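You operate a simulated robot arm through the tools that you are given. There is no shell and no other tool. Be economical: measure what you need, move in short steps, check, and stop when the job is done.

Carry out the task below with a simulated two-armed robot. There is one attempt and no reset: what you move stays moved.

## Task
Hold the grey pan, slide its slat within a centimetre of the buns, then rack it.
Fine: one hand steadies the pan's lug while the other slides the brown slat; seat the pan in pocket TWO and slide the rack home.

The check looks at the end state, three seconds after you hand in, the way a careful person would. Anything else that was tipped, shoved, dropped, spilled or broken makes it a failure.

## Robot
Two 7-joint arms with two-finger parallel grippers on one trunk, on a base that drives. Base frame: it is fixed to the floor where the robot stands at the start and does not move with it; the origin is under the middle of the robot, x ahead of it, y to its left, z up. Units: m, degrees, N and s.
The left shoulder is at the start at [0.07, 0.163, 1.17], the right one opposite. With the tool pointing down near the work surface each hand reaches from about 0.4 to 0.88 m from the robot's upright axis, wherever it stands, measured 20 degrees to its own side. Places, roughly: black round knob [1.3, -0.1, 0.9]; black-topped bolt [0.9, -0.1, 0.9]; blue lever [1.5, 0.9, 0.9]; brown slat [0.5, 0, 0.9]; grey rack [1.1, -0.2, 0.6]; pocket marked TWO [1.2, -0.1, 0.6]; red lever [1.1, 0, 0.9]; yellow lever [1.4, 0.5, 1]; yellow slider [2.1, 1, 0.8]. Payload 3.43 kg a hand.
Tool frame (each hand has its own): the origin (TCP) lies between the finger pads and is the grasp point; the fingertips stand 0.034 m ahead of it; z points along the fingers, y is the line along which they close. Largest opening 0.128 m; finger width 0.024, thickness 0.012; the body of the gripper, 0.048 by 0.13 m, starts 0.096 m behind the TCP.
Orientation is that of the tool frame in the base frame, as [roll, pitch, yaw] about the fixed x, y, z axes, in that order (R = Rz(yaw) Ry(pitch) Rx(roll)). With the fingers straight down and closing along the base's y, the tool's x points along the base's -x, its y along +y and its z along -z.

## Interface
- The arms move only by the tool drive_tool. It takes "left_commands", "right_commands" or both (then of equal length, played together; a hand with none holds still); each is a list that holds one entry, the list of rows, each a list of 7 numbers: the shift along the tool's x, y, z in m, then the turn, a rotation vector about the tool's x, y, z in degrees, then the gripper command, from -1 (fully open) to 1 (shut), values between in proportion. In form: [[[x, y, z, wx, wy, wz, grip], ...]]. A call has 1 to 8 rows; each row is the pose to reach, as a shift and turn from the pose commanded when the call began, along the tool's axes at that moment. A row lasts 0.2 s, in which the tool goes at most 0.05 m and 8.6 degrees; a call with a longer step from one row to the next is refused whole, and so is a gripper value outside its range. A pose out of reach is approached as far as the arm can. The call stops where the force on the tool passes 40 N (or 10 N more than at its start, if that is more) or the arm is blocked; 0.2 s more then pass. The fingers move at their own pace (about 0.153 m/s each) and stop on an object; they squeeze with about 41 N. The grip force told is the motor's: it shows also when the fingers shut on nothing. Time passes only in rows, and 0.2 s behind the last, so rows that repeat a pose let the fingers close. The reply holds the time, the measured pose of the TCP, the force on the tool along the base axes, the opening and the grip force, in the units named above and with some noise, with the torque about the TCP (base axes, N m) and any sound that the robot's microphone picked up.
- Cameras (640 x 400 px; columns grow to the right, rows downward): "scene" is now at [0.1386, -0.0167, 1.3999]; the picture's right is [-0.18, -0.98, 0.00], its down [-0.55, 0.10, -0.83] and it looks along [0.82, -0.15, -0.56] (base axes); focal length 262 px, centre (320, 200). "left" rides on the left gripper at [0.076, 0.011, -0.16] in its tool frame; the picture's right is [-0.15, 0.99, 0.00], its down [-0.88, -0.13, -0.46] and it looks along [-0.45, -0.07, 0.89] (tool axes); focal length 234 px, centre (320, 200). "right" rides on the right gripper at [0.076, -0.011, -0.16] in its tool frame; the picture's right is [0.15, 0.99, 0.00], its down [-0.88, 0.13, -0.46] and it looks along [-0.45, 0.07, 0.89] (tool axes); focal length 234 px, centre (320, 200). There is no depth. A picture from a camera that has moved, and an enlarged one, comes with that camera's place and axes in the base frame and with its lens.
- snapshot(camera): a new picture of that camera. The clock stands still meanwhile.
- raise_lower(by): slides the trunk up (or, below 0, down) by that many m; the arms and the scene camera ride with it, the base frame stays. It gives what a move gives, with no picture.
- base_move(legs): drives the robot by 1 to 6 legs, each [ahead, left, turn to the left] in m, m and degrees, along the robot's own axes; the way and the turn of a leg run together, so that a leg with both is an arc; at most 1.5 m and 180 degrees a leg. The arms and the cameras ride along, it lands a little off, and it stops where it bumps. It gives what a move gives.
- turn_head(pan, tilt): turns the head with the scene camera to pan (to the left, within 86 degrees either way) and tilt (down, from -29 to 69), counted from straight ahead of the robot. It gives what a move gives.
- close_up(camera, box): a new picture of the part [left, top, right, bottom] of that camera's present view, enlarged. The clock stands still meanwhile.
- hand_in(): hands the job in; it is judged then, once.

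Go step by step. Nothing tells you exact positions but the pictures and the camera data: compare them with the known pose of the tool, close in by small moves and look again before you grip or let go. The budget is 120 turns and 92 pictures, counting those below and the enlarged ones. Unless the task says otherwise, let go and move clear before handing in, and close with one line.

The tools are called by a JSON object that holds its "method" and its "body". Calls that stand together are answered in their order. drive_tool: Moves the arms, as the interface text tells. Its arguments: {"type":"object","properties":{"left_commands":{"type":"array","items":{"type":"array","items":{"type":"array","items":{"type":"number"}}}},"right_commands":{"type":"array","items":{"type":"array","items":{"type":"array","items":{"type":"number"}}}}},"required":[]} The other tools are called the same way: raise_lower (by) slides the trunk up or down; base_move (legs) drives the base; turn_head (pan, tilt) turns the head that bears the scene camera; snapshot (camera) takes a picture; close_up (camera, box) takes an enlarged picture of a part of a camera's view; hand_in () hands the job in.

At the start:

```text
t: 0.0
left_position: [0.4991, 0.1515, 1.2038]
left_orientation: [-180.0, 0.0, -179.9]
left_ft_force: [-0.6, 0.0, 0.2]
left_wrist_torque: [-0.02, 0.01, -0.05]
left_gripper_width: 0.128
left_grip_force: 0.1
right_position: [0.4647, -0.2337, 1.2267]
right_orientation: [-179.9, 0.2, 179.9]
right_ft_force: [-1.0, -0.7, 0.5]
right_wrist_torque: [-0.02, -0.02, -0.01]
right_gripper_width: 0.1281
right_grip_force: 0.1
trunk travel left (down, up): [-0.65, 0.29]
robot x, y, heading: [0.0015, 0.0019, 0.3]
head pan, tilt: [-10.5, 33.8]
```

scene: 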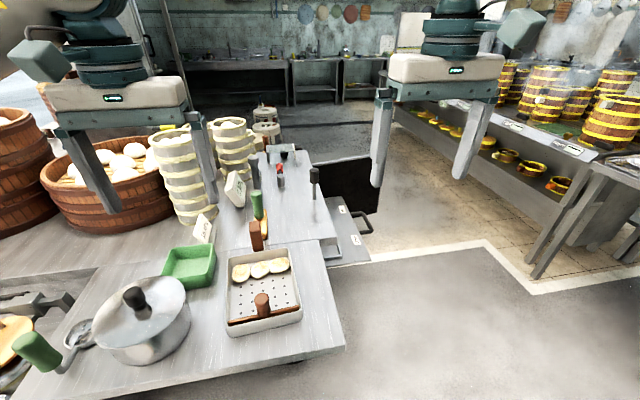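
right: 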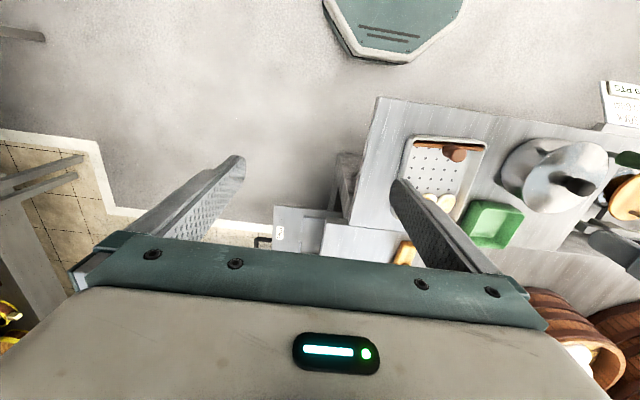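
left: 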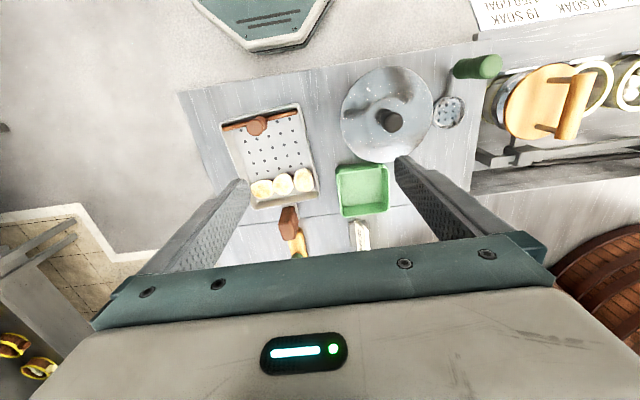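

I see the pan with its brown slat at the near end and buns at the far end; beyond it are levers and a rack to the right under the counter. I'll look closer at the pan and the rack.

{"method": "close_up", "body": {"camera": "scene", "box": [200, 220, 360, 350]}}

{"method": "close_up", "body": {"camera": "scene", "box": [220, 120, 400, 270]}}

{"method": "close_up", "body": {"camera": "left", "box": [180, 80, 400, 260]}}

```text
3.08 times, centred on (280, 285) of scene
camera zoom: at [0.1386, -0.0167, 1.3999], right [-0.18, -0.98, 0.0], down [-0.55, 0.1, -0.83], along [0.82, -0.15, -0.56], focal length 807 px, centre (443, -62)
```

zoom: 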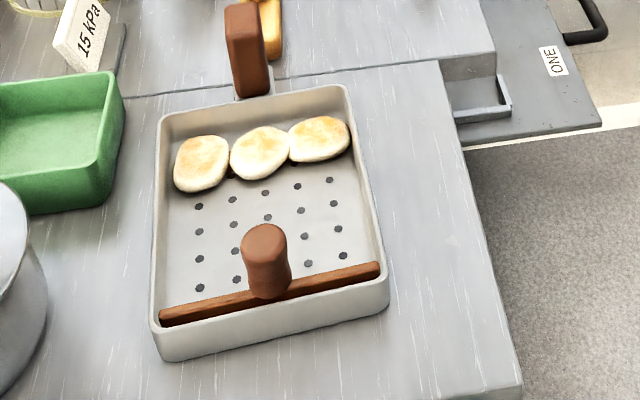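

```text
2.67 times, centred on (310, 195) of scene
camera zoom: at [0.1386, -0.0167, 1.3999], right [-0.18, -0.98, 0.0], down [-0.55, 0.1, -0.83], along [0.82, -0.15, -0.56], focal length 699 px, centre (347, 213)
```

zoom: 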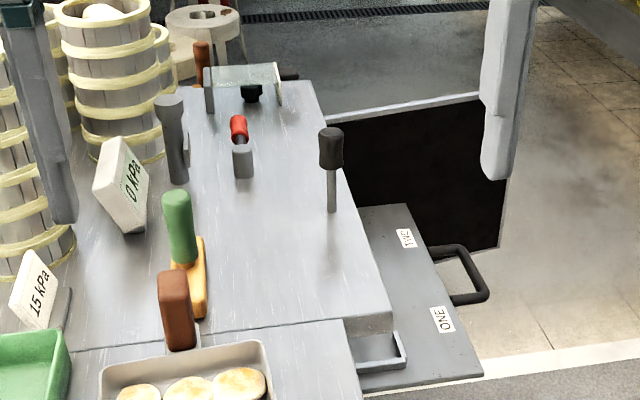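

```text
2.22 times, centred on (290, 170) of left
camera zoom: at [0.4236, 0.1628, 1.3629], right [0.14, 0.99, 0.0], down [0.88, -0.13, 0.46], along [0.45, -0.07, -0.89], focal length 520 px, centre (387, 267)
```

zoom: 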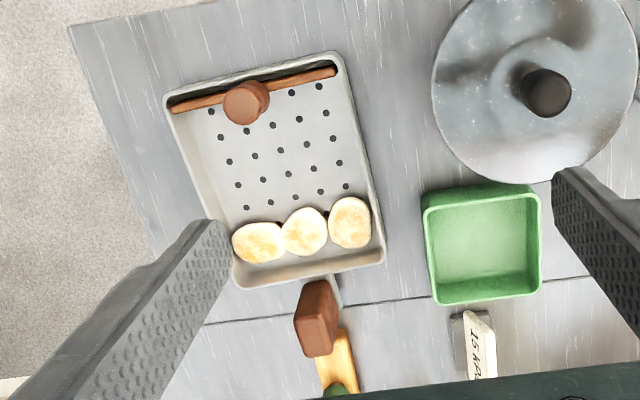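

The pan's lug is at about (0.695, 0.056) and the slat knob at about (0.49, 0.04). I'll look at the rack before planning the grip.

{"method": "turn_head", "body": {"pan": -22, "tilt": 32}}

{"method": "snapshot", "body": {"camera": "scene"}}

{"method": "close_up", "body": {"camera": "scene", "box": [200, 130, 360, 280]}}

```text
t: 0.7
left_position: [0.4978, 0.1525, 1.202]
left_orientation: [-180.0, 0.0, -179.9]
left_ft_force: [-1.4, -0.2, 0.7]
left_wrist_torque: [-0.01, 0.0, 0.01]
left_gripper_width: 0.128
left_grip_force: 0.1
right_position: [0.465, -0.2341, 1.2264]
right_orientation: [180.0, 0.0, 179.9]
right_ft_force: [0.3, 0.6, 0.7]
right_wrist_torque: [0.0, -0.02, -0.01]
right_gripper_width: 0.1278
right_grip_force: 0.0
trunk travel left (down, up): [-0.65, 0.29]
robot x, y, heading: [-0.0005, -0.0038, 0.0]
head pan, tilt: [-22.0, 32.0]
```

```text
85 pictures are left
camera scene: at [0.1345, -0.034, 1.4027], right [-0.37, -0.93, 0.0], down [-0.49, 0.2, -0.85], along [0.79, -0.32, -0.53], focal length 262 px, centre (320, 200)
```

scene: 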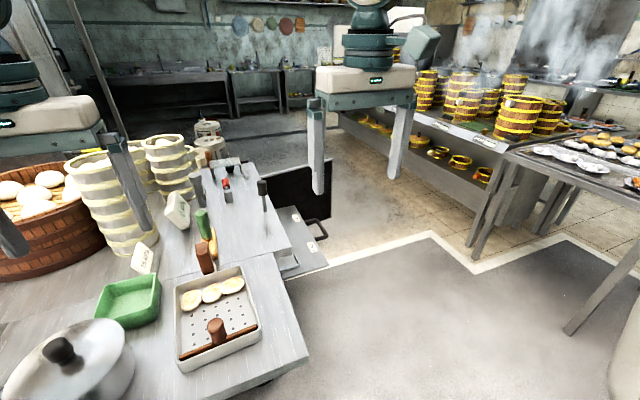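

```text
2.67 times, centred on (280, 205) of scene
camera zoom: at [0.1345, -0.034, 1.4027], right [-0.37, -0.93, 0.0], down [-0.49, 0.2, -0.85], along [0.79, -0.32, -0.53], focal length 699 px, centre (427, 187)
```

zoom: 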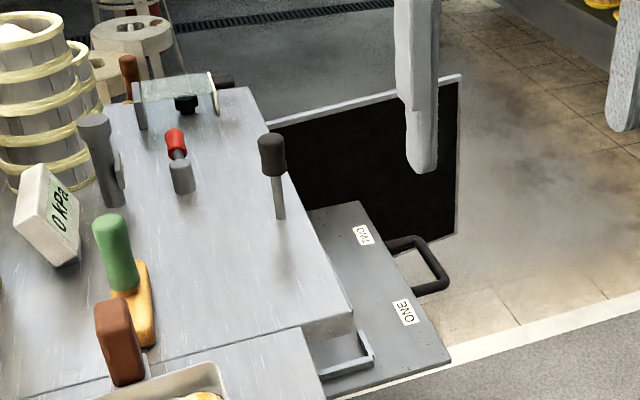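

I'll drive into the aisle to look at the rack squarely before handling the pan.

{"method": "base_move", "body": {"legs": [[0, -0.95, 0], [0.85, 0, 0], [0, 0, 75]]}}

{"method": "turn_head", "body": {"pan": 0, "tilt": 38}}

{"method": "snapshot", "body": {"camera": "scene"}}

```text
t: 13.1
left_position: [0.8264, -0.4486, 1.2031]
left_orientation: [-180.0, 0.0, -105.1]
left_ft_force: [0.3, 0.4, -0.3]
left_wrist_torque: [0.0, -0.06, 0.0]
left_gripper_width: 0.1279
left_grip_force: 0.0
right_position: [1.1908, -0.5817, 1.2243]
right_orientation: [-180.0, 0.1, -105.3]
right_ft_force: [-0.3, -0.7, 0.2]
right_wrist_torque: [-0.01, 0.0, -0.01]
right_gripper_width: 0.1279
right_grip_force: 0.0
trunk travel left (down, up): [-0.65, 0.29]
robot x, y, heading: [0.8447, -0.9671, 74.7]
head pan, tilt: [-22.0, 32.0]
```

```text
t: 13.9
left_position: [0.8273, -0.4492, 1.2026]
left_orientation: [179.9, 0.0, -105.1]
left_ft_force: [0.0, -0.3, -0.1]
left_wrist_torque: [-0.06, 0.0, -0.01]
left_gripper_width: 0.1281
left_grip_force: 0.1
right_position: [1.1926, -0.5824, 1.2247]
right_orientation: [180.0, 0.0, -105.2]
right_ft_force: [0.0, -0.2, -0.5]
right_wrist_torque: [0.03, 0.0, -0.01]
right_gripper_width: 0.1278
right_grip_force: 0.1
trunk travel left (down, up): [-0.65, 0.29]
robot x, y, heading: [0.8422, -0.9711, 74.8]
head pan, tilt: [0.0, 38.0]
```

```text
83 pictures are left
camera scene: at [0.8804, -0.839, 1.3935], right [0.96, -0.26, 0.0], down [-0.16, -0.59, -0.79], along [0.21, 0.76, -0.62], focal length 262 px, centre (320, 200)
```

scene: 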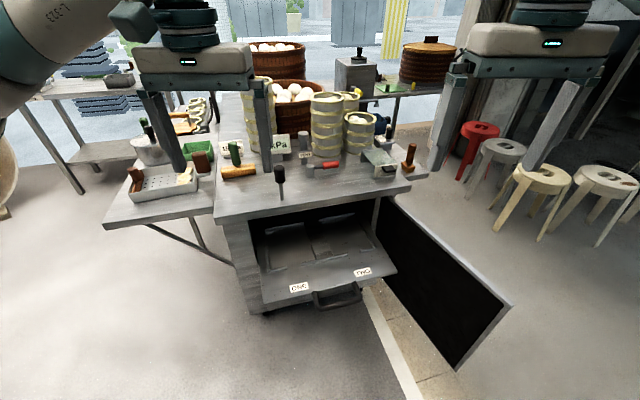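

{"method": "close_up", "body": {"camera": "scene", "box": [220, 180, 430, 320]}}

{"method": "close_up", "body": {"camera": "scene", "box": [200, 100, 430, 230]}}

{"method": "snapshot", "body": {"camera": "right"}}

```text
2.86 times, centred on (325, 250) of scene
camera zoom: at [0.8804, -0.839, 1.3935], right [0.96, -0.26, 0.0], down [-0.16, -0.59, -0.79], along [0.21, 0.76, -0.62], focal length 749 px, centre (306, 57)
```

zoom: 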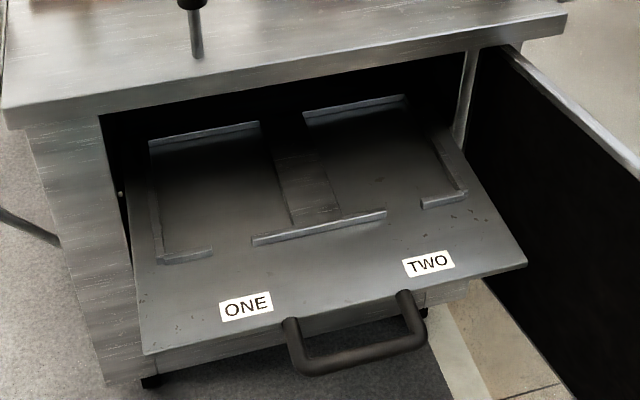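

```text
2.78 times, centred on (315, 165) of scene
camera zoom: at [0.8804, -0.839, 1.3935], right [0.96, -0.26, 0.0], down [-0.16, -0.59, -0.79], along [0.21, 0.76, -0.62], focal length 730 px, centre (334, 297)
```

zoom: 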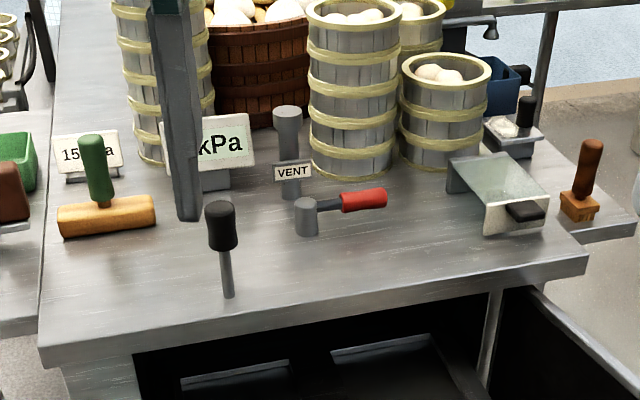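

```text
80 pictures are left
camera right: at [1.1831, -0.6588, 1.3851], right [-0.99, 0.12, 0.0], down [0.11, 0.88, 0.46], along [0.06, 0.45, -0.89], focal length 234 px, centre (320, 200)
```

right: 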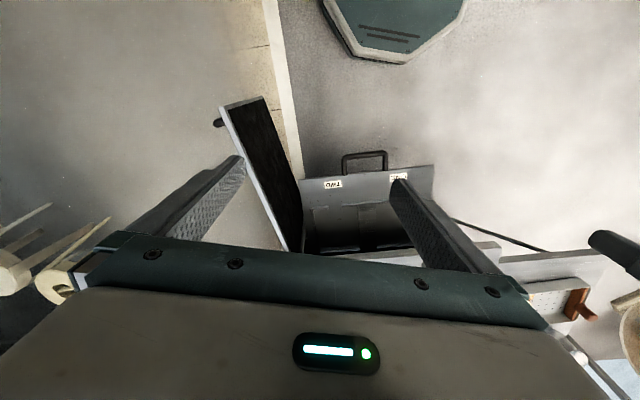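

The rack is a two-pocket drawer under the counter. Pocket TWO is centred near x=1.185, spans y≈-0.215 to -0.006, and has a front gap for the lug, so the lug must point to the aisle. I'll go back to the pan and face +y from the aisle, with the right hand for the lug and the left for the slat.

{"method": "base_move", "body": {"legs": [[0, 0, 15.3], [0, 0.29, 0], [0.3, 0, 0]]}}

{"method": "turn_head", "body": {"pan": 0, "tilt": 45}}

{"method": "snapshot", "body": {"camera": "scene"}}

{"method": "snapshot", "body": {"camera": "right"}}

```text
t: 18.5
left_position: [0.4007, -0.1754, 1.2031]
left_orientation: [-180.0, 0.0, -90.1]
left_ft_force: [0.2, -1.0, -0.8]
left_wrist_torque: [0.01, 0.0, -0.02]
left_gripper_width: 0.1282
left_grip_force: 0.0
right_position: [0.7869, -0.2086, 1.2266]
right_orientation: [180.0, 0.2, -90.3]
right_ft_force: [-0.2, -0.3, 0.2]
right_wrist_torque: [-0.01, 0.01, -0.03]
right_gripper_width: 0.128
right_grip_force: 0.2
trunk travel left (down, up): [-0.65, 0.29]
robot x, y, heading: [0.5482, -0.6742, 89.9]
head pan, tilt: [0.0, 38.0]
```

```text
t: 19.2
left_position: [0.4005, -0.1722, 1.2035]
left_orientation: [-180.0, -0.1, -90.1]
left_ft_force: [-0.1, 0.9, -1.1]
left_wrist_torque: [0.0, 0.0, 0.01]
left_gripper_width: 0.1281
left_grip_force: 0.0
right_position: [0.7853, -0.2057, 1.2253]
right_orientation: [-180.0, 0.1, -90.3]
right_ft_force: [-0.5, -0.5, -0.2]
right_wrist_torque: [-0.05, 0.04, -0.02]
right_gripper_width: 0.1281
right_grip_force: 0.0
trunk travel left (down, up): [-0.65, 0.29]
robot x, y, heading: [0.5508, -0.6693, 89.7]
head pan, tilt: [0.0, 45.0]
```

```text
79 pictures are left
camera scene: at [0.5525, -0.541, 1.3832], right [1.0, 0.0, 0.0], down [0.0, -0.71, -0.71], along [0.0, 0.71, -0.71], focal length 262 px, centre (320, 200)
```

scene: 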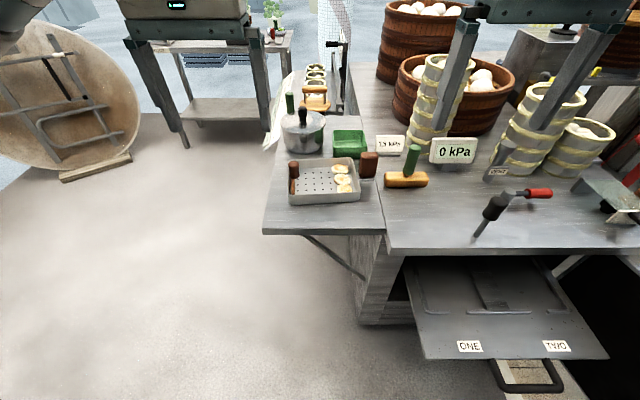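

```text
78 pictures are left
camera right: at [0.798, -0.2832, 1.3849], right [-0.99, -0.14, 0.0], down [-0.13, 0.88, 0.46], along [-0.06, 0.45, -0.89], focal length 234 px, centre (320, 200)
```

right: 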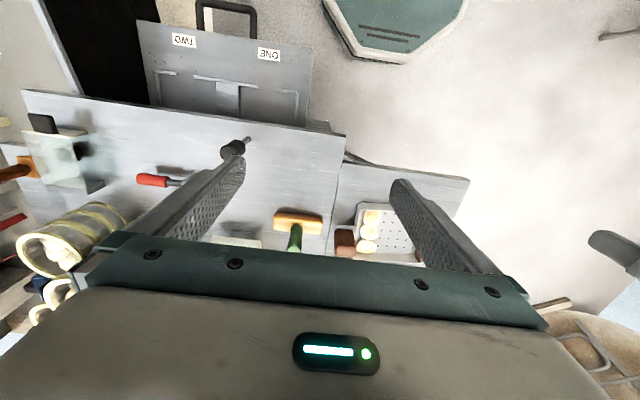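

{"method": "close_up", "body": {"camera": "scene", "box": [270, 130, 450, 230]}}

{"method": "close_up", "body": {"camera": "right", "box": [250, 180, 450, 290]}}

```text
3.56 times, centred on (360, 180) of scene
camera zoom: at [0.5525, -0.541, 1.3832], right [1.0, 0.0, 0.0], down [0.0, -0.71, -0.71], along [0.0, 0.71, -0.71], focal length 933 px, centre (178, 271)
```

zoom: 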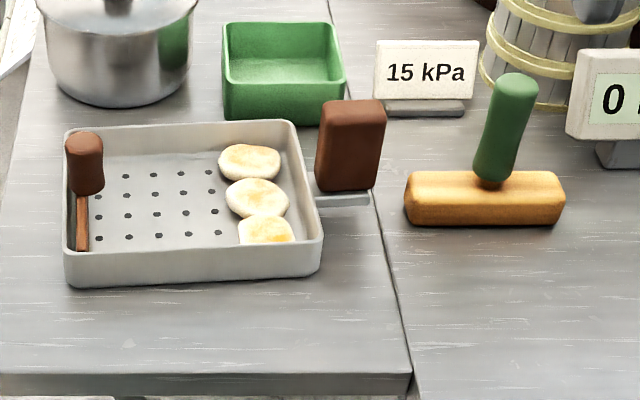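

```text
3.20 times, centred on (350, 235) of right
camera zoom: at [0.798, -0.2832, 1.3849], right [-0.99, -0.14, 0.0], down [-0.13, 0.88, 0.46], along [-0.06, 0.45, -0.89], focal length 749 px, centre (224, 88)
```

zoom: 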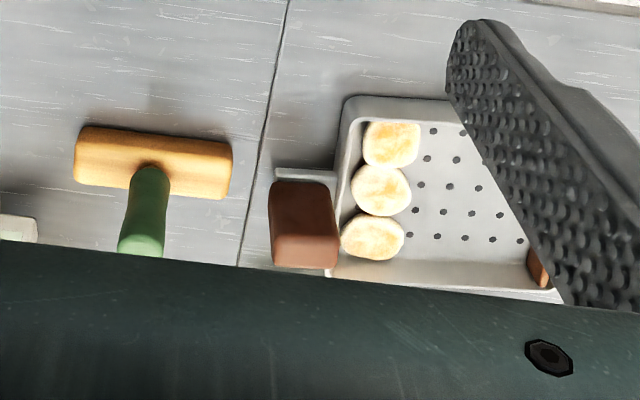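

The lug is a thin upright block at about (0.689, 0.055), top at z≈0.963. The knob is at about (0.478, 0.045) and the pan is yawed about 4°. I'll turn both hands in mirrored directions, closing along y, and bring them over the lug and knob.

{"method": "drive_tool", "body": {"right_commands": [[[-0.03, 0.012, 0, 0, 0, -8.5, -1], [-0.06, 0.024, 0, 0, 0, -17, -1], [-0.09, 0.036, 0, 0, 0, -25.5, -1], [-0.12, 0.048, 0, 0, 0, -34, -1], [-0.15, 0.06, 0, 0, 0, -42.5, -1], [-0.18, 0.072, 0, 0, 0, -51, -1], [-0.21, 0.084, 0, 0, 0, -59.5, -1], [-0.24, 0.096, 0, 0, 0, -68, -1]]], "left_commands": [[[-0.027, -0.009, 0, 0, 0, 8.5, -1], [-0.054, -0.018, 0, 0, 0, 17, -1], [-0.081, -0.027, 0, 0, 0, 25.5, -1], [-0.108, -0.036, 0, 0, 0, 34, -1], [-0.135, -0.045, 0, 0, 0, 42.5, -1], [-0.162, -0.054, 0, 0, 0, 51, -1], [-0.189, -0.063, 0, 0, 0, 59.5, -1], [-0.216, -0.078, 0, 0, 0, 68, -1]]]}}

```text
t: 21.0
left_position: [0.5106, -0.0822, 1.1759]
left_orientation: [179.6, 0.1, -157.3]
left_ft_force: [0.2, 0.0, 0.0]
left_wrist_torque: [-0.01, 0.07, -0.02]
left_gripper_width: 0.128
left_grip_force: 0.1
left hand out of reach, approached as far as the arm can: row 6, 7, 8
right_position: [0.7043, -0.1404, 1.1868]
right_orientation: [-179.2, 0.4, -23.9]
right_ft_force: [0.4, -0.1, -0.6]
right_wrist_torque: [0.01, 0.06, 0.02]
right_gripper_width: 0.1279
right_grip_force: 0.0
right hand out of reach, approached as far as the arm can: row 4, 5, 6, 7, 8
trunk travel left (down, up): [-0.65, 0.29]
robot x, y, heading: [0.5517, -0.6742, 89.9]
head pan, tilt: [0.0, 45.0]
```

{"method": "drive_tool", "body": {"right_commands": [[[0, 0, 0.03, 0, 0, 0, -1], [0, 0, 0.06, 0, 0, 0, -1], [0, 0, 0.09, 0, 0, 0, -1], [0, 0, 0.1, 0, 0, 0, -1]]], "left_commands": [[[0, 0, 0.03, 0, 0, 0, -1], [0, 0, 0.06, 0, 0, 0, -1], [0, 0, 0.09, 0, 0, 0, -1], [0, 0, 0.1, 0, 0, 0, -1]]]}}

```text
t: 22.0
left_position: [0.5059, -0.0814, 1.0739]
left_orientation: [-180.0, 0.1, -158.1]
left_ft_force: [-0.2, 0.7, -0.1]
left_wrist_torque: [0.02, -0.02, 0.0]
left_gripper_width: 0.1281
left_grip_force: 0.0
right_position: [0.6955, -0.1466, 1.0812]
right_orientation: [-179.6, 0.1, -22.4]
right_ft_force: [0.3, 0.1, 0.2]
right_wrist_torque: [0.01, 0.02, 0.01]
right_gripper_width: 0.128
right_grip_force: 0.1
right hand out of reach, approached as far as the arm can: row 1, 2, 3, 4
trunk travel left (down, up): [-0.65, 0.29]
robot x, y, heading: [0.5503, -0.6747, 90.1]
head pan, tilt: [0.0, 45.0]
```

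{"method": "drive_tool", "body": {"right_commands": [[[-0.0138, -0.0307, 0, 0, 0, -4.45, -1], [-0.0277, -0.0613, 0, 0, 0, -8.9, -1], [-0.0415, -0.092, 0, 0, 0, -13.35, -1], [-0.0553, -0.1227, 0, 0, 0, -17.8, -1], [-0.069, -0.1533, 0, 0, 0, -22.25, -1], [-0.083, -0.184, 0, 0, 0, -26.7, -1]]], "left_commands": [[[-0.0035, 0.0212, 0, 0, 0, 2.93, -1], [-0.007, 0.0425, 0, 0, 0, 5.87, -1], [-0.0105, 0.0637, 0, 0, 0, 8.8, -1], [-0.014, 0.085, 0, 0, 0, 11.73, -1], [-0.0175, 0.106, 0, 0, 0, 14.67, -1], [-0.021, 0.1274, 0, 0, 0, 17.6, -1]]]}}

{"method": "snapshot", "body": {"camera": "right"}}

{"method": "snapshot", "body": {"camera": "left"}}

```text
t: 23.4
left_position: [0.4952, -0.1502, 1.0928]
left_orientation: [179.3, -0.1, -171.2]
left_ft_force: [1.3, -0.6, -0.6]
left_wrist_torque: [0.03, 0.03, 0.0]
left_gripper_width: 0.1278
left_grip_force: 0.0
left hand out of reach, approached as far as the arm can: row 1, 2, 3, 4, 5, 6
right_position: [0.6709, -0.221, 1.0312]
right_orientation: [-175.4, -0.4, -4.5]
right_ft_force: [0.9, -0.2, 0.7]
right_wrist_torque: [-0.05, 0.05, 0.0]
right_gripper_width: 0.1281
right_grip_force: 0.1
right hand out of reach, approached as far as the arm can: row 1, 2, 3, 4, 5, 6
trunk travel left (down, up): [-0.65, 0.29]
robot x, y, heading: [0.5501, -0.6748, 90.1]
head pan, tilt: [0.0, 45.0]
```

```text
75 pictures are left
camera right: at [0.7459, -0.2286, 1.1909], right [0.07, -0.99, -0.08], down [-0.89, -0.1, 0.44], along [-0.44, 0.04, -0.9], focal length 234 px, centre (320, 200)
```

right: 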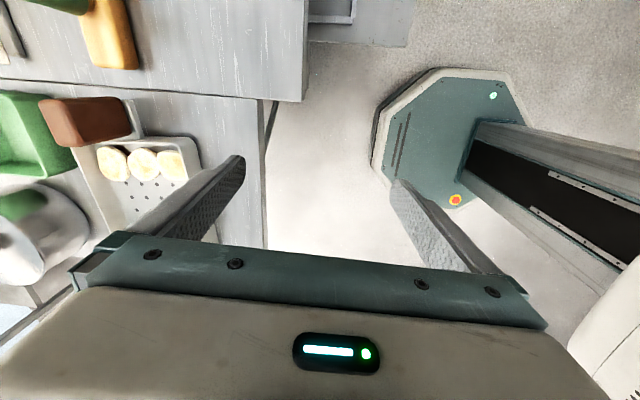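

```text
74 pictures are left
camera left: at [0.4195, -0.1529, 1.2535], right [-0.01, 1.0, 0.01], down [0.89, 0.0, 0.45], along [0.45, 0.01, -0.89], focal length 234 px, centre (320, 200)
```

left: 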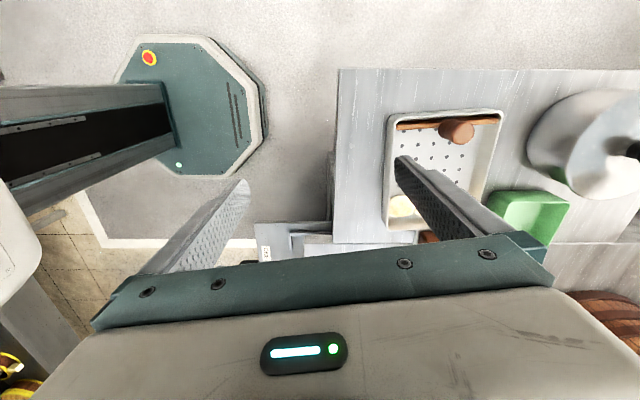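

Turned this way the hands reach about 0.5 m, so I'll bring the base closer (it goes under the overhanging leaf) and try again.

{"method": "base_move", "body": {"legs": [[0.2, 0, 0]]}}

{"method": "snapshot", "body": {"camera": "right"}}

{"method": "snapshot", "body": {"camera": "scene"}}

```text
t: 24.9
left_position: [0.4988, 0.0492, 1.0925]
left_orientation: [179.5, 0.1, -171.4]
left_ft_force: [-0.1, 1.1, 0.1]
left_wrist_torque: [-0.01, 0.01, -0.02]
left_gripper_width: 0.1283
left_grip_force: 0.2
right_position: [0.6736, -0.0223, 1.0325]
right_orientation: [-175.4, -0.6, -4.9]
right_ft_force: [0.2, 0.7, 0.1]
right_wrist_torque: [-0.03, 0.0, -0.02]
right_gripper_width: 0.1279
right_grip_force: 0.0
trunk travel left (down, up): [-0.65, 0.29]
robot x, y, heading: [0.5492, -0.4785, 89.6]
head pan, tilt: [0.0, 45.0]
```

```text
73 pictures are left
camera right: at [0.7486, -0.0312, 1.1914], right [0.06, -1.0, -0.08], down [-0.9, -0.09, 0.44], along [-0.44, 0.04, -0.9], focal length 234 px, centre (320, 200)
```

right: 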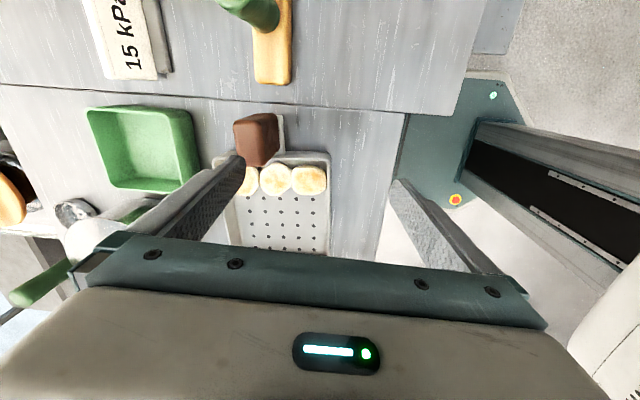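

```text
72 pictures are left
camera scene: at [0.5547, -0.3433, 1.3833], right [1.0, -0.01, 0.0], down [-0.01, -0.71, -0.71], along [0.01, 0.71, -0.71], focal length 262 px, centre (320, 200)
```

scene: 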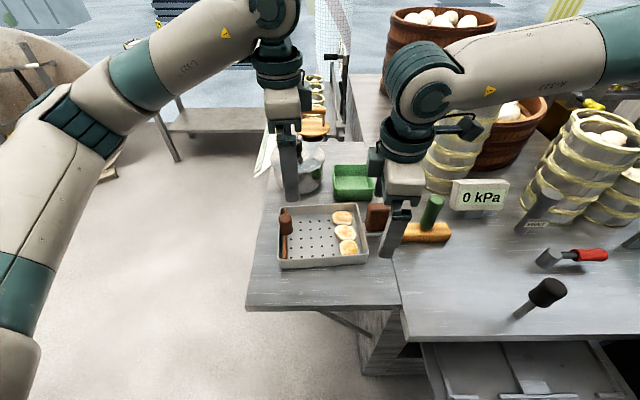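

{"method": "drive_tool", "body": {"right_commands": [[[0.003, -0.02, 0, -1.2, 0, -2.3, -1], [0.005, -0.04, 0, -2.4, 0, -4.6, -1], [0.007, -0.06, 0, -3.6, 0, -6.9, -1], [0.0094, -0.078, 0, -4.6, 0, -9.2, -1]]]}}

```text
t: 25.9
left_position: [0.4992, 0.0493, 1.0927]
left_orientation: [179.3, 0.1, -171.4]
left_ft_force: [-0.3, -0.1, -0.7]
left_wrist_torque: [-0.03, -0.03, -0.01]
left_gripper_width: 0.1277
left_grip_force: 0.0
right_position: [0.6782, -0.0569, 1.0162]
right_orientation: [-177.2, -1.4, -0.5]
right_ft_force: [-0.4, 0.2, 0.3]
right_wrist_torque: [0.03, 0.05, -0.05]
right_gripper_width: 0.1282
right_grip_force: 0.0
right hand out of reach, approached as far as the arm can: row 1, 2, 3, 4
trunk travel left (down, up): [-0.65, 0.29]
robot x, y, heading: [0.5524, -0.4737, 89.3]
head pan, tilt: [0.0, 45.0]
```

This wrist direction runs into a limit. I'll raise the hands, unwind them and test the other turning direction.

{"method": "drive_tool", "body": {"right_commands": [[[0, 0, -0.01, 0, 0, 8.5, -1], [0, 0.0, -0.02, 0, 0, 17, -1], [0, 0, -0.03, 0, 0, 25.5, -1], [0, 0, -0.04, 0, 0, 34, -1], [0, 0, -0.05, 0, 0, 42.5, -1], [0, 0, -0.06, 0, 0, 51, -1], [0, 0, -0.06, 0, 0, 59.5, -1], [0, 0, -0.06, 0, 0, 68, -1]]], "left_commands": [[[0, 0, 0, 0, 0, -8.5, -1], [0, 0, 0, 0, 0, -17, -1], [0, 0, 0, 0, 0, -25.5, -1], [0, 0, 0, 0, 0, -34, -1], [0, 0, 0, 0, 0, -42.5, -1], [0, 0, 0, 0, 0, -51, -1], [0, 0, 0, 0, 0, -59.5, -1], [0, 0, 0, 0, 0, -68, -1]]]}}

{"method": "drive_tool", "body": {"right_commands": [[[0, 0, 0, 0, 0, 8.5, -1], [0, 0.0, 0, 0, 0, 17, -1], [0, 0, 0, 0, 0, 25.5, -1], [0, 0, 0, 0, 0, 34, -1], [0, 0, 0, 0, 0, 42.5, -1], [0, 0, 0, 0, 0, 51, -1], [0, 0, 0, 0, 0, 59.5, -1], [0, 0, 0, 0, 0, 68, -1]]], "left_commands": [[[0, 0, 0, 0, 0, -8.5, -1], [0, 0, 0, 0, 0, -17, -1], [0, 0, 0, 0, 0, -25.5, -1], [0, 0, 0, 0, 0, -34, -1], [0, 0, 0, 0, 0, -42.5, -1], [0, 0, 0, 0, 0, -51, -1], [0, 0, 0, 0, 0, -59.5, -1], [0, 0, 0, 0, 0, -68, -1]]]}}

{"method": "snapshot", "body": {"camera": "scene"}}

```text
t: 27.8
left_position: [0.4983, 0.0489, 1.0925]
left_orientation: [179.8, 0.7, -103.4]
left_ft_force: [0.3, -0.1, 0.7]
left_wrist_torque: [0.01, 0.01, 0.0]
left_gripper_width: 0.1279
left_grip_force: 0.1
right_position: [0.6756, -0.065, 1.0748]
right_orientation: [-177.7, 2.2, -68.8]
right_ft_force: [-0.9, 0.6, 0.2]
right_wrist_torque: [0.0, 0.01, -0.01]
right_gripper_width: 0.1281
right_grip_force: 0.1
trunk travel left (down, up): [-0.65, 0.29]
robot x, y, heading: [0.5494, -0.4764, 89.2]
head pan, tilt: [0.0, 45.0]
```

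```text
t: 29.6
left_position: [0.4974, 0.0491, 1.0933]
left_orientation: [-179.5, 0.4, -35.5]
left_ft_force: [0.1, -0.4, -0.4]
left_wrist_torque: [0.01, -0.01, -0.01]
left_gripper_width: 0.1281
left_grip_force: 0.0
right_position: [0.6753, -0.0651, 1.0737]
right_orientation: [179.0, 2.9, -136.7]
right_ft_force: [-0.5, -0.6, 1.0]
right_wrist_torque: [0.04, -0.05, -0.01]
right_gripper_width: 0.128
right_grip_force: 0.0
trunk travel left (down, up): [-0.65, 0.29]
robot x, y, heading: [0.5519, -0.4714, 89.4]
head pan, tilt: [0.0, 45.0]
```

```text
71 pictures are left
camera scene: at [0.5546, -0.3434, 1.3833], right [1.0, -0.01, 0.0], down [-0.01, -0.71, -0.71], along [0.01, 0.71, -0.71], focal length 262 px, centre (320, 200)
```

scene: 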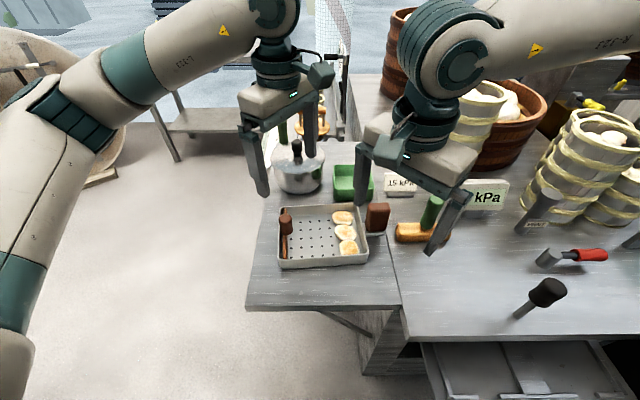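

The other direction turns freely. New plan: slide the slat facing +x from the start place with both hands near neutral and the left leaning back, then regrip the lug for carrying. I'll raise and unwind the hands first.

{"method": "drive_tool", "body": {"right_commands": [[[0, 0, -0.015, 0, 0, -6.5, -1], [0, 0, -0.03, 0, 0, -13, -1], [0, 0, -0.045, 0, 0, -20, -1], [0, 0, -0.06, 0, 0, -27, -1], [0, 0, -0.075, 0, 0, -34, -1], [0, 0, -0.09, 0, 0, -41, -1], [0, 0, -0.11, 0, 0, -46.7, -1]]], "left_commands": [[[0, 0, -0.015, 0, 0, 8, -1], [0, 0, -0.03, 0, 0, 16, -1], [0, 0, -0.045, 0, 0, 24, -1], [0, 0, -0.06, 0, 0, 32, -1], [0, 0, -0.075, 0, 0, 40, -1], [0, 0, -0.09, 0, 0, 48, -1], [0, 0, -0.11, 0, 0, 54.5, -1]]]}}

{"method": "base_move", "body": {"legs": [[-0.5, 0, 0], [0, 0.5, 0], [0, 0, -90], [0, 0.95, 0]]}}

{"method": "turn_head", "body": {"pan": 0, "tilt": 45}}

{"method": "snapshot", "body": {"camera": "scene"}}

```text
t: 31.1
left_position: [0.4979, 0.0482, 1.2045]
left_orientation: [-179.9, 0.7, -90.1]
left_ft_force: [0.7, 0.2, 0.9]
left_wrist_torque: [0.02, 0.04, 0.0]
left_gripper_width: 0.1281
left_grip_force: 0.0
right_position: [0.6717, -0.0721, 1.1832]
right_orientation: [-178.6, 2.8, -89.7]
right_ft_force: [0.1, -0.5, 0.2]
right_wrist_torque: [0.03, 0.02, 0.02]
right_gripper_width: 0.1282
right_grip_force: 0.0
trunk travel left (down, up): [-0.65, 0.29]
robot x, y, heading: [0.5536, -0.4747, 89.6]
head pan, tilt: [0.0, 45.0]
```

```text
t: 45.3
left_position: [0.5616, 0.0498, 1.2028]
left_orientation: [-180.0, 0.7, 179.5]
left_ft_force: [0.5, 0.0, 0.5]
left_wrist_torque: [0.0, 0.0, 0.0]
left_gripper_width: 0.128
left_grip_force: 0.1
right_position: [0.4414, -0.1252, 1.1822]
right_orientation: [-178.7, 2.9, 179.9]
right_ft_force: [-0.3, 0.0, -0.6]
right_wrist_torque: [0.01, -0.02, 0.02]
right_gripper_width: 0.1278
right_grip_force: 0.0
trunk travel left (down, up): [-0.65, 0.29]
robot x, y, heading: [0.0384, -0.0042, -1.1]
head pan, tilt: [0.0, 45.0]
```

```text
t: 45.9
left_position: [0.5616, 0.0498, 1.2039]
left_orientation: [-180.0, 0.6, 179.5]
left_ft_force: [-0.1, -0.3, 0.6]
left_wrist_torque: [0.03, -0.02, 0.02]
left_gripper_width: 0.1281
left_grip_force: 0.0
right_position: [0.4408, -0.1253, 1.1822]
right_orientation: [-178.7, 2.7, 179.7]
right_ft_force: [-0.4, -0.4, -0.2]
right_wrist_torque: [0.01, 0.0, -0.01]
right_gripper_width: 0.1282
right_grip_force: 0.0
trunk travel left (down, up): [-0.65, 0.29]
robot x, y, heading: [0.037, 0.0004, -0.9]
head pan, tilt: [0.0, 45.0]
```

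```text
70 pictures are left
camera scene: at [0.1713, -0.0046, 1.3833], right [-0.02, -1.0, 0.0], down [-0.71, 0.01, -0.71], along [0.71, -0.01, -0.71], focal length 262 px, centre (320, 200)
```

scene: 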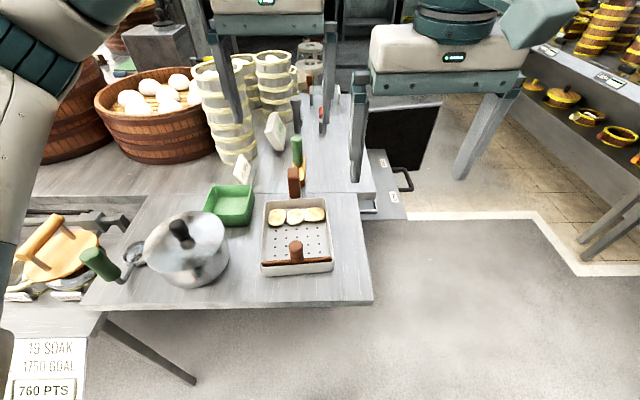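

{"method": "drive_tool", "body": {"right_commands": [[[-0.025, 0.01, 0, 0, 0, -0.5, -1], [-0.055, 0.03, 0, -0.2, 0.4, -1, -1], [-0.087, 0.05, 0, -0.4, 0.8, -1.5, -1], [-0.119, 0.075, 0, -0.6, 1.2, -2, -1], [-0.151, 0.1, 0, -0.8, 1.6, -2.5, -1], [-0.183, 0.125, 0, -1, 2, -3, -1], [-0.215, 0.15, 0, -1.2, 2.4, -4, -1], [-0.248, 0.18, 0, -1.3, 2.7, -4.6, -1]]], "left_commands": [[[0.02, 0.025, 0, 0, 0, 0, -1], [0.045, 0.05, 0, 0, 0, 0, -1], [0.075, 0.08, 0, 0, 0, 0, -1], [0.11, 0.1, 0, 0, 0, 0, -1], [0.11, 0.12, 0, 0, 0, 0, -1], [0.11, 0.13, 0, 0, 0, 0, -1], [0.11, 0.13, 0, 0, 0, 0, -1], [0.11, 0.13, 0, 0, 0, 0, -1]]]}}

{"method": "snapshot", "body": {"camera": "right"}}

```text
t: 47.7
left_position: [0.4511, 0.1833, 1.2008]
left_orientation: [-179.9, 0.7, 179.5]
left_ft_force: [-0.7, 0.3, -0.3]
left_wrist_torque: [0.02, 0.01, -0.02]
left_gripper_width: 0.1282
left_grip_force: 0.1
right_position: [0.5865, -0.1617, 1.159]
right_orientation: [-179.8, 0.1, -175.8]
right_ft_force: [-0.1, -0.4, -0.9]
right_wrist_torque: [-0.02, 0.01, 0.0]
right_gripper_width: 0.128
right_grip_force: 0.1
right hand out of reach, approached as far as the arm can: row 1, 2, 3, 4, 5, 6, 7, 8
trunk travel left (down, up): [-0.65, 0.29]
robot x, y, heading: [0.0351, -0.0052, -0.8]
head pan, tilt: [0.0, 45.0]
```

```text
69 pictures are left
camera right: at [0.5116, -0.1782, 1.3185], right [-0.22, 0.98, 0.0], down [0.87, 0.2, 0.46], along [0.45, 0.1, -0.89], focal length 234 px, centre (320, 200)
```

right: 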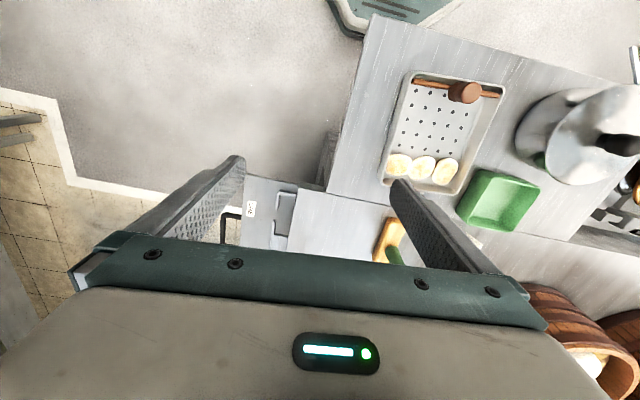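

{"method": "drive_tool", "body": {"right_commands": [[[-0.0, 0.0, 0.04, 0, 0, 0, -1], [-0.02, 0.03, 0.08, 0, 0, 0, -1], [-0.04, 0.07, 0.1, 0, 0, 0, -1], [-0.06, 0.11, 0.1, 0, 0, 0, -1], [-0.08, 0.15, 0.1, 0, 0, 0, -1], [-0.1, 0.19, 0.1, 0, 0, 0, -1], [-0.12, 0.21, 0.1, 0, 0, 0, -1]]]}}

{"method": "snapshot", "body": {"camera": "scene"}}

```text
refused: row 2 steps farther than a row can; nothing moved
```

```text
68 pictures are left
camera scene: at [0.1705, -0.0041, 1.3834], right [-0.02, -1.0, 0.0], down [-0.71, 0.01, -0.71], along [0.71, -0.01, -0.71], focal length 262 px, centre (320, 200)
```

scene: 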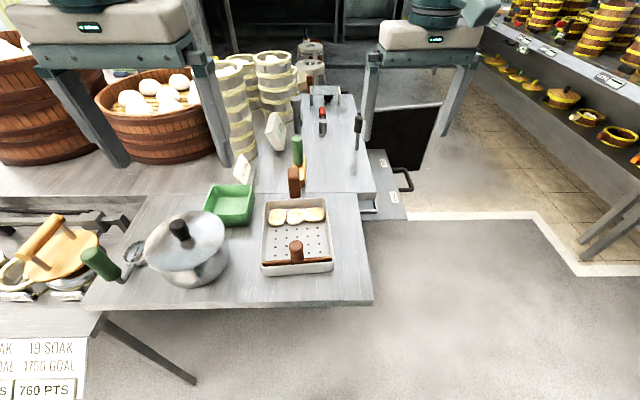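

{"method": "drive_tool", "body": {"right_commands": [[[-0.0, 0.0, 0.04, 0, 0, 0, -1], [0.0, 0.0, 0.08, 0, 0, 0, -1], [-0.01, 0.03, 0.1, 0, 0, 0, -1], [-0.03, 0.07, 0.1, 0, 0, 0, -1], [-0.05, 0.11, 0.1, 0, 0, 0, -1], [-0.07, 0.15, 0.1, 0, 0, 0, -1], [-0.09, 0.19, 0.1, 0, 0, 0, -1], [-0.12, 0.21, 0.1, 0, 0, 0, -1]]]}}

```text
t: 49.5
left_position: [0.4535, 0.1811, 1.2013]
left_orientation: [-180.0, 0.6, 179.5]
left_ft_force: [0.8, 0.7, 0.1]
left_wrist_torque: [0.0, -0.01, -0.01]
left_gripper_width: 0.1278
left_grip_force: 0.0
right_position: [0.5812, -0.1476, 1.0603]
right_orientation: [-179.9, 0.0, -175.8]
right_ft_force: [-0.3, -0.1, -0.2]
right_wrist_torque: [0.0, 0.0, 0.02]
right_gripper_width: 0.1276
right_grip_force: 0.0
right hand out of reach, approached as far as the arm can: row 3, 4, 5, 6, 7, 8
trunk travel left (down, up): [-0.65, 0.29]
robot x, y, heading: [0.0384, -0.0023, -1.0]
head pan, tilt: [0.0, 45.0]
```

{"method": "drive_tool", "body": {"right_commands": [[[-0.02, -0.01, 0, 0, 0, 0, -1], [-0.05, -0.03, 0.0, 0, 0, 0, -1], [-0.09, -0.05, 0, 0, 0, 0, -1], [-0.13, -0.07, 0, 0, 0, 0, -1]]]}}

{"method": "turn_head", "body": {"pan": -50, "tilt": 10}}

{"method": "snapshot", "body": {"camera": "scene"}}

```text
t: 50.5
left_position: [0.4537, 0.181, 1.2014]
left_orientation: [179.9, 0.6, 179.5]
left_ft_force: [-0.8, 0.1, -0.7]
left_wrist_torque: [0.02, -0.01, 0.0]
left_gripper_width: 0.1281
left_grip_force: 0.0
right_position: [0.6985, -0.2268, 1.0697]
right_orientation: [-180.0, 0.1, -175.7]
right_ft_force: [-0.3, -0.8, -0.5]
right_wrist_torque: [0.02, 0.0, -0.02]
right_gripper_width: 0.128
right_grip_force: 0.0
right hand out of reach, approached as far as the arm can: row 2, 3, 4
trunk travel left (down, up): [-0.65, 0.29]
robot x, y, heading: [0.0359, -0.0022, -1.2]
head pan, tilt: [0.0, 45.0]
```

```text
t: 51.7
left_position: [0.4539, 0.1812, 1.2015]
left_orientation: [180.0, 0.6, 179.5]
left_ft_force: [0.8, -0.2, 0.1]
left_wrist_torque: [0.01, 0.01, 0.02]
left_gripper_width: 0.128
left_grip_force: 0.0
right_position: [0.6957, -0.2278, 1.0711]
right_orientation: [-180.0, 0.1, -175.7]
right_ft_force: [-0.2, -0.3, -0.7]
right_wrist_torque: [0.01, -0.06, 0.02]
right_gripper_width: 0.1281
right_grip_force: 0.0
trunk travel left (down, up): [-0.65, 0.29]
robot x, y, heading: [0.0386, -0.0041, -0.8]
head pan, tilt: [-50.0, 10.0]
```

```text
67 pictures are left
camera scene: at [0.1486, -0.0755, 1.4382], right [-0.78, -0.63, 0.0], down [-0.11, 0.14, -0.98], along [0.62, -0.76, -0.17], focal length 262 px, centre (320, 200)
```

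scene: 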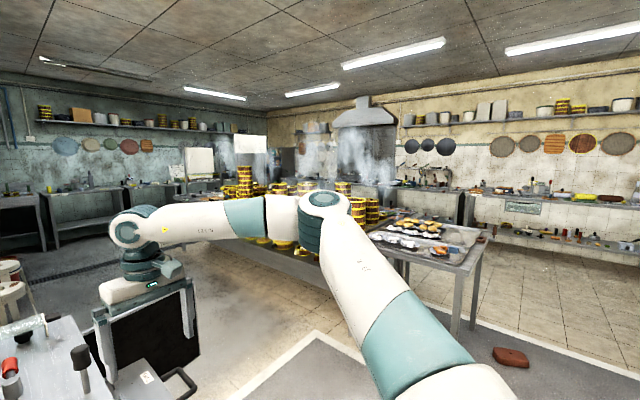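

The right hand cannot cross the midline here. The stance facing +y from the aisle suits both hands: the left grips the round knob neutrally, and the right first blocks the lug's far end and later grips it for carrying. I'll retract and go back there.

{"method": "drive_tool", "body": {"right_commands": [[[0.04, 0, -0.02, 0, 0, 0, -1], [0.08, 0, -0.04, 0, 0, 0, -1], [0.12, 0, -0.06, 0, 0, 0, -1], [0.16, 0, -0.08, 0, 0, 0, -1], [0.2, 0, -0.1, 0, 0, 0, -1], [0.23, 0, -0.13, 0, 0, 4.3, -1]]]}}

{"method": "base_move", "body": {"legs": [[0, -0.95, 0], [0, 0, 90.8], [0, -0.51, 0], [0.34, 0, 0]]}}

{"method": "turn_head", "body": {"pan": 0, "tilt": 45}}

```text
t: 53.1
left_position: [0.4519, 0.1828, 1.2033]
left_orientation: [179.9, 0.7, 179.5]
left_ft_force: [-1.1, 0.1, 0.4]
left_wrist_torque: [0.0, -0.03, 0.0]
left_gripper_width: 0.128
left_grip_force: 0.1
right_position: [0.465, -0.2479, 1.2045]
right_orientation: [-179.8, 0.1, 180.0]
right_ft_force: [-0.4, -0.2, -0.5]
right_wrist_torque: [-0.01, -0.05, -0.04]
right_gripper_width: 0.128
right_grip_force: 0.1
trunk travel left (down, up): [-0.65, 0.29]
robot x, y, heading: [0.0378, -0.0025, -0.9]
head pan, tilt: [-50.0, 10.0]
```

```text
t: 66.4
left_position: [0.3454, -0.2281, 1.2014]
left_orientation: [180.0, 0.7, -90.2]
left_ft_force: [0.0, 0.7, 0.0]
left_wrist_torque: [-0.02, 0.0, 0.04]
left_gripper_width: 0.1282
left_grip_force: 0.2
right_position: [0.7745, -0.211, 1.2037]
right_orientation: [-179.8, 0.2, -89.7]
right_ft_force: [-0.3, -0.5, -0.5]
right_wrist_torque: [-0.01, 0.02, 0.0]
right_gripper_width: 0.1278
right_grip_force: 0.0
trunk travel left (down, up): [-0.65, 0.29]
robot x, y, heading: [0.5337, -0.6405, 89.5]
head pan, tilt: [-50.0, 10.0]
```

```text
t: 67.6
left_position: [0.3463, -0.2261, 1.2013]
left_orientation: [180.0, 0.7, -90.2]
left_ft_force: [0.7, -0.5, 0.3]
left_wrist_torque: [0.03, 0.0, 0.02]
left_gripper_width: 0.128
left_grip_force: 0.1
right_position: [0.7748, -0.2113, 1.2044]
right_orientation: [-179.8, -0.1, -89.7]
right_ft_force: [0.0, -0.5, -0.5]
right_wrist_torque: [0.01, -0.05, -0.04]
right_gripper_width: 0.128
right_grip_force: 0.1
trunk travel left (down, up): [-0.65, 0.29]
robot x, y, heading: [0.5356, -0.6409, 89.1]
head pan, tilt: [0.0, 45.0]
```

{"method": "drive_tool", "body": {"right_commands": [[[0, 0, 0.04, 0, 0, 0, 1], [-0.02, 0.01, 0.08, 0, 0, -1, 1], [-0.05, 0.015, 0.11, 0, 0, -2, 1], [-0.09, 0.02, 0.12, 0, 0, -3, 1], [-0.135, 0.025, 0.12, 0, 0, -4, 1], [-0.18, 0.03, 0.12, 0, 0, -4, 1], [-0.225, 0.035, 0.12, 0, 0, -4, 1], [-0.266, 0.04, 0.12, 0, 0, -4, 1]]], "left_commands": [[[0, 0, 0.04, 0, 0, 0, -1], [-0.02, -0.02, 0.08, 0, 0, 0, -1], [-0.05, -0.045, 0.1, 0, 0, 0, -1], [-0.09, -0.065, 0.1, 0, 0, 0, -1], [-0.135, -0.085, 0.1, 0, 0, 0, -1], [-0.18, -0.105, 0.1, 0, 0, 0, -1], [-0.225, -0.12, 0.1, 0, 0, 0, -1], [-0.271, -0.132, 0.1, 0, 0, 0, -1]]]}}

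{"method": "snapshot", "body": {"camera": "right"}}

{"method": "snapshot", "body": {"camera": "left"}}

{"method": "snapshot", "body": {"camera": "scene"}}

```text
t: 69.4
left_position: [0.4799, 0.0458, 1.107]
left_orientation: [179.8, 0.8, -90.2]
left_ft_force: [0.2, -0.2, 0.0]
left_wrist_torque: [0.02, -0.01, -0.01]
left_gripper_width: 0.1278
left_grip_force: 0.0
right_position: [0.758, 0.0203, 1.0841]
right_orientation: [-180.0, 0.2, -85.8]
right_ft_force: [-0.7, -0.8, -0.5]
right_wrist_torque: [0.03, 0.04, 0.01]
right_gripper_width: 0.0
right_grip_force: 33.2
right hand out of reach, approached as far as the arm can: row 7, 8
trunk travel left (down, up): [-0.65, 0.29]
robot x, y, heading: [0.5327, -0.6407, 89.2]
head pan, tilt: [0.0, 45.0]
```

```text
66 pictures are left
camera right: at [0.7752, -0.0551, 1.2432], right [-0.98, -0.22, 0.0], down [-0.2, 0.87, 0.46], along [-0.1, 0.45, -0.89], focal length 234 px, centre (320, 200)
```

right: 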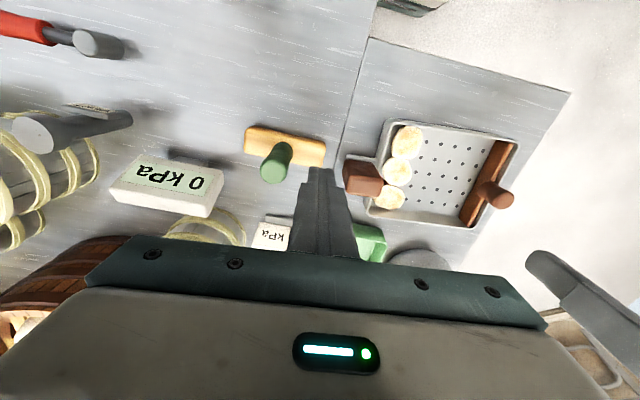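

```text
65 pictures are left
camera left: at [0.4683, -0.0335, 1.2664], right [-0.99, 0.15, 0.01], down [0.14, 0.87, 0.47], along [0.07, 0.46, -0.88], focal length 234 px, centre (320, 200)
```

left: 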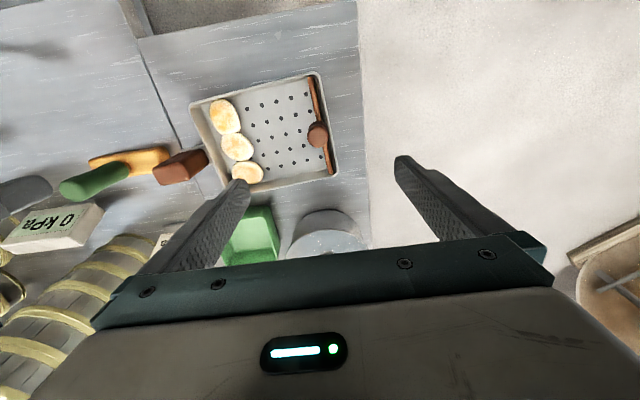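

```text
64 pictures are left
camera scene: at [0.536, -0.5107, 1.3833], right [1.0, -0.01, 0.0], down [-0.01, -0.71, -0.71], along [0.01, 0.71, -0.71], focal length 262 px, centre (320, 200)
```

scene: 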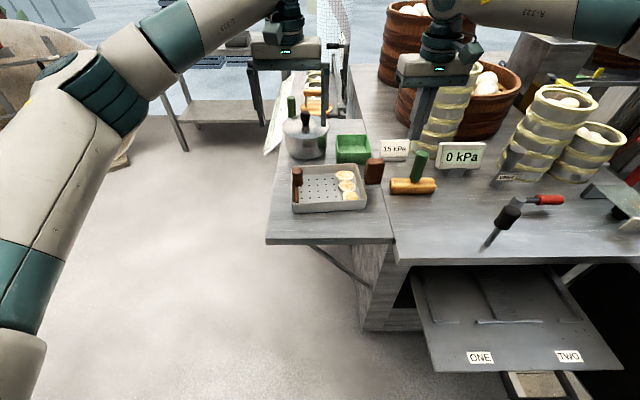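

Right is about 4 cm short, so I'll pull both hands back 0.1 m and drive 0.1 m closer.

{"method": "drive_tool", "body": {"right_commands": [[[0.035, 0, 0, 0, 0, 0, 1], [0.07, 0, 0, 0, 0, 0, 1], [0.1, 0, 0, 0, 0, 0, 1]]], "left_commands": [[[0.035, 0, 0, 0, 0, 0, -1], [0.07, 0, 0, 0, 0, 0, -1], [0.1, 0, 0, 0, 0, 0, -1]]]}}

{"method": "base_move", "body": {"legs": [[0.1, 0, 0]]}}

{"method": "close_up", "body": {"camera": "scene", "box": [260, 130, 460, 250]}}

```text
t: 70.2
left_position: [0.4783, -0.0564, 1.1072]
left_orientation: [-180.0, 0.8, -90.2]
left_ft_force: [-0.5, 0.9, -0.5]
left_wrist_torque: [0.03, -0.02, 0.06]
left_gripper_width: 0.1278
left_grip_force: 0.1
right_position: [0.7635, -0.0805, 1.085]
right_orientation: [-179.8, 0.2, -85.8]
right_ft_force: [0.0, -0.8, 0.9]
right_wrist_torque: [0.03, 0.01, 0.02]
right_gripper_width: 0.0002
right_grip_force: 33.1
trunk travel left (down, up): [-0.65, 0.29]
robot x, y, heading: [0.5305, -0.6394, 89.4]
head pan, tilt: [0.0, 45.0]
```

```text
t: 71.3
left_position: [0.4802, 0.0461, 1.1061]
left_orientation: [-180.0, 0.7, -90.2]
left_ft_force: [0.0, 0.7, -0.3]
left_wrist_torque: [0.01, 0.01, 0.02]
left_gripper_width: 0.1279
left_grip_force: 0.0
right_position: [0.7652, 0.0194, 1.0849]
right_orientation: [-179.7, 0.0, -85.7]
right_ft_force: [-0.1, 0.2, -0.2]
right_wrist_torque: [-0.02, -0.02, 0.0]
right_gripper_width: 0.0001
right_grip_force: 33.1
trunk travel left (down, up): [-0.65, 0.29]
robot x, y, heading: [0.5325, -0.5405, 89.1]
head pan, tilt: [0.0, 45.0]
```

```text
3.20 times, centred on (360, 190) of scene
camera zoom: at [0.5353, -0.4096, 1.3833], right [1.0, -0.01, 0.0], down [-0.01, -0.71, -0.71], along [0.01, 0.71, -0.71], focal length 839 px, centre (192, 232)
```

zoom: 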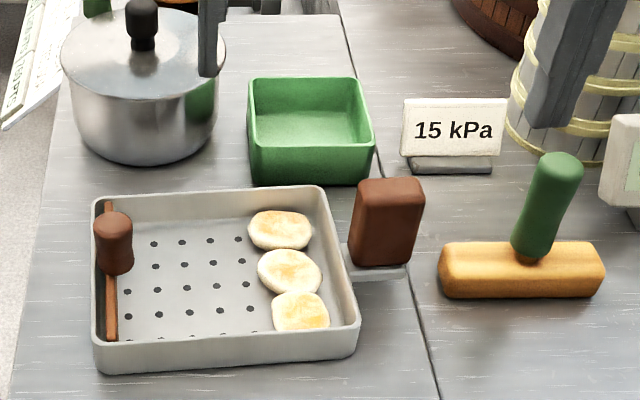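

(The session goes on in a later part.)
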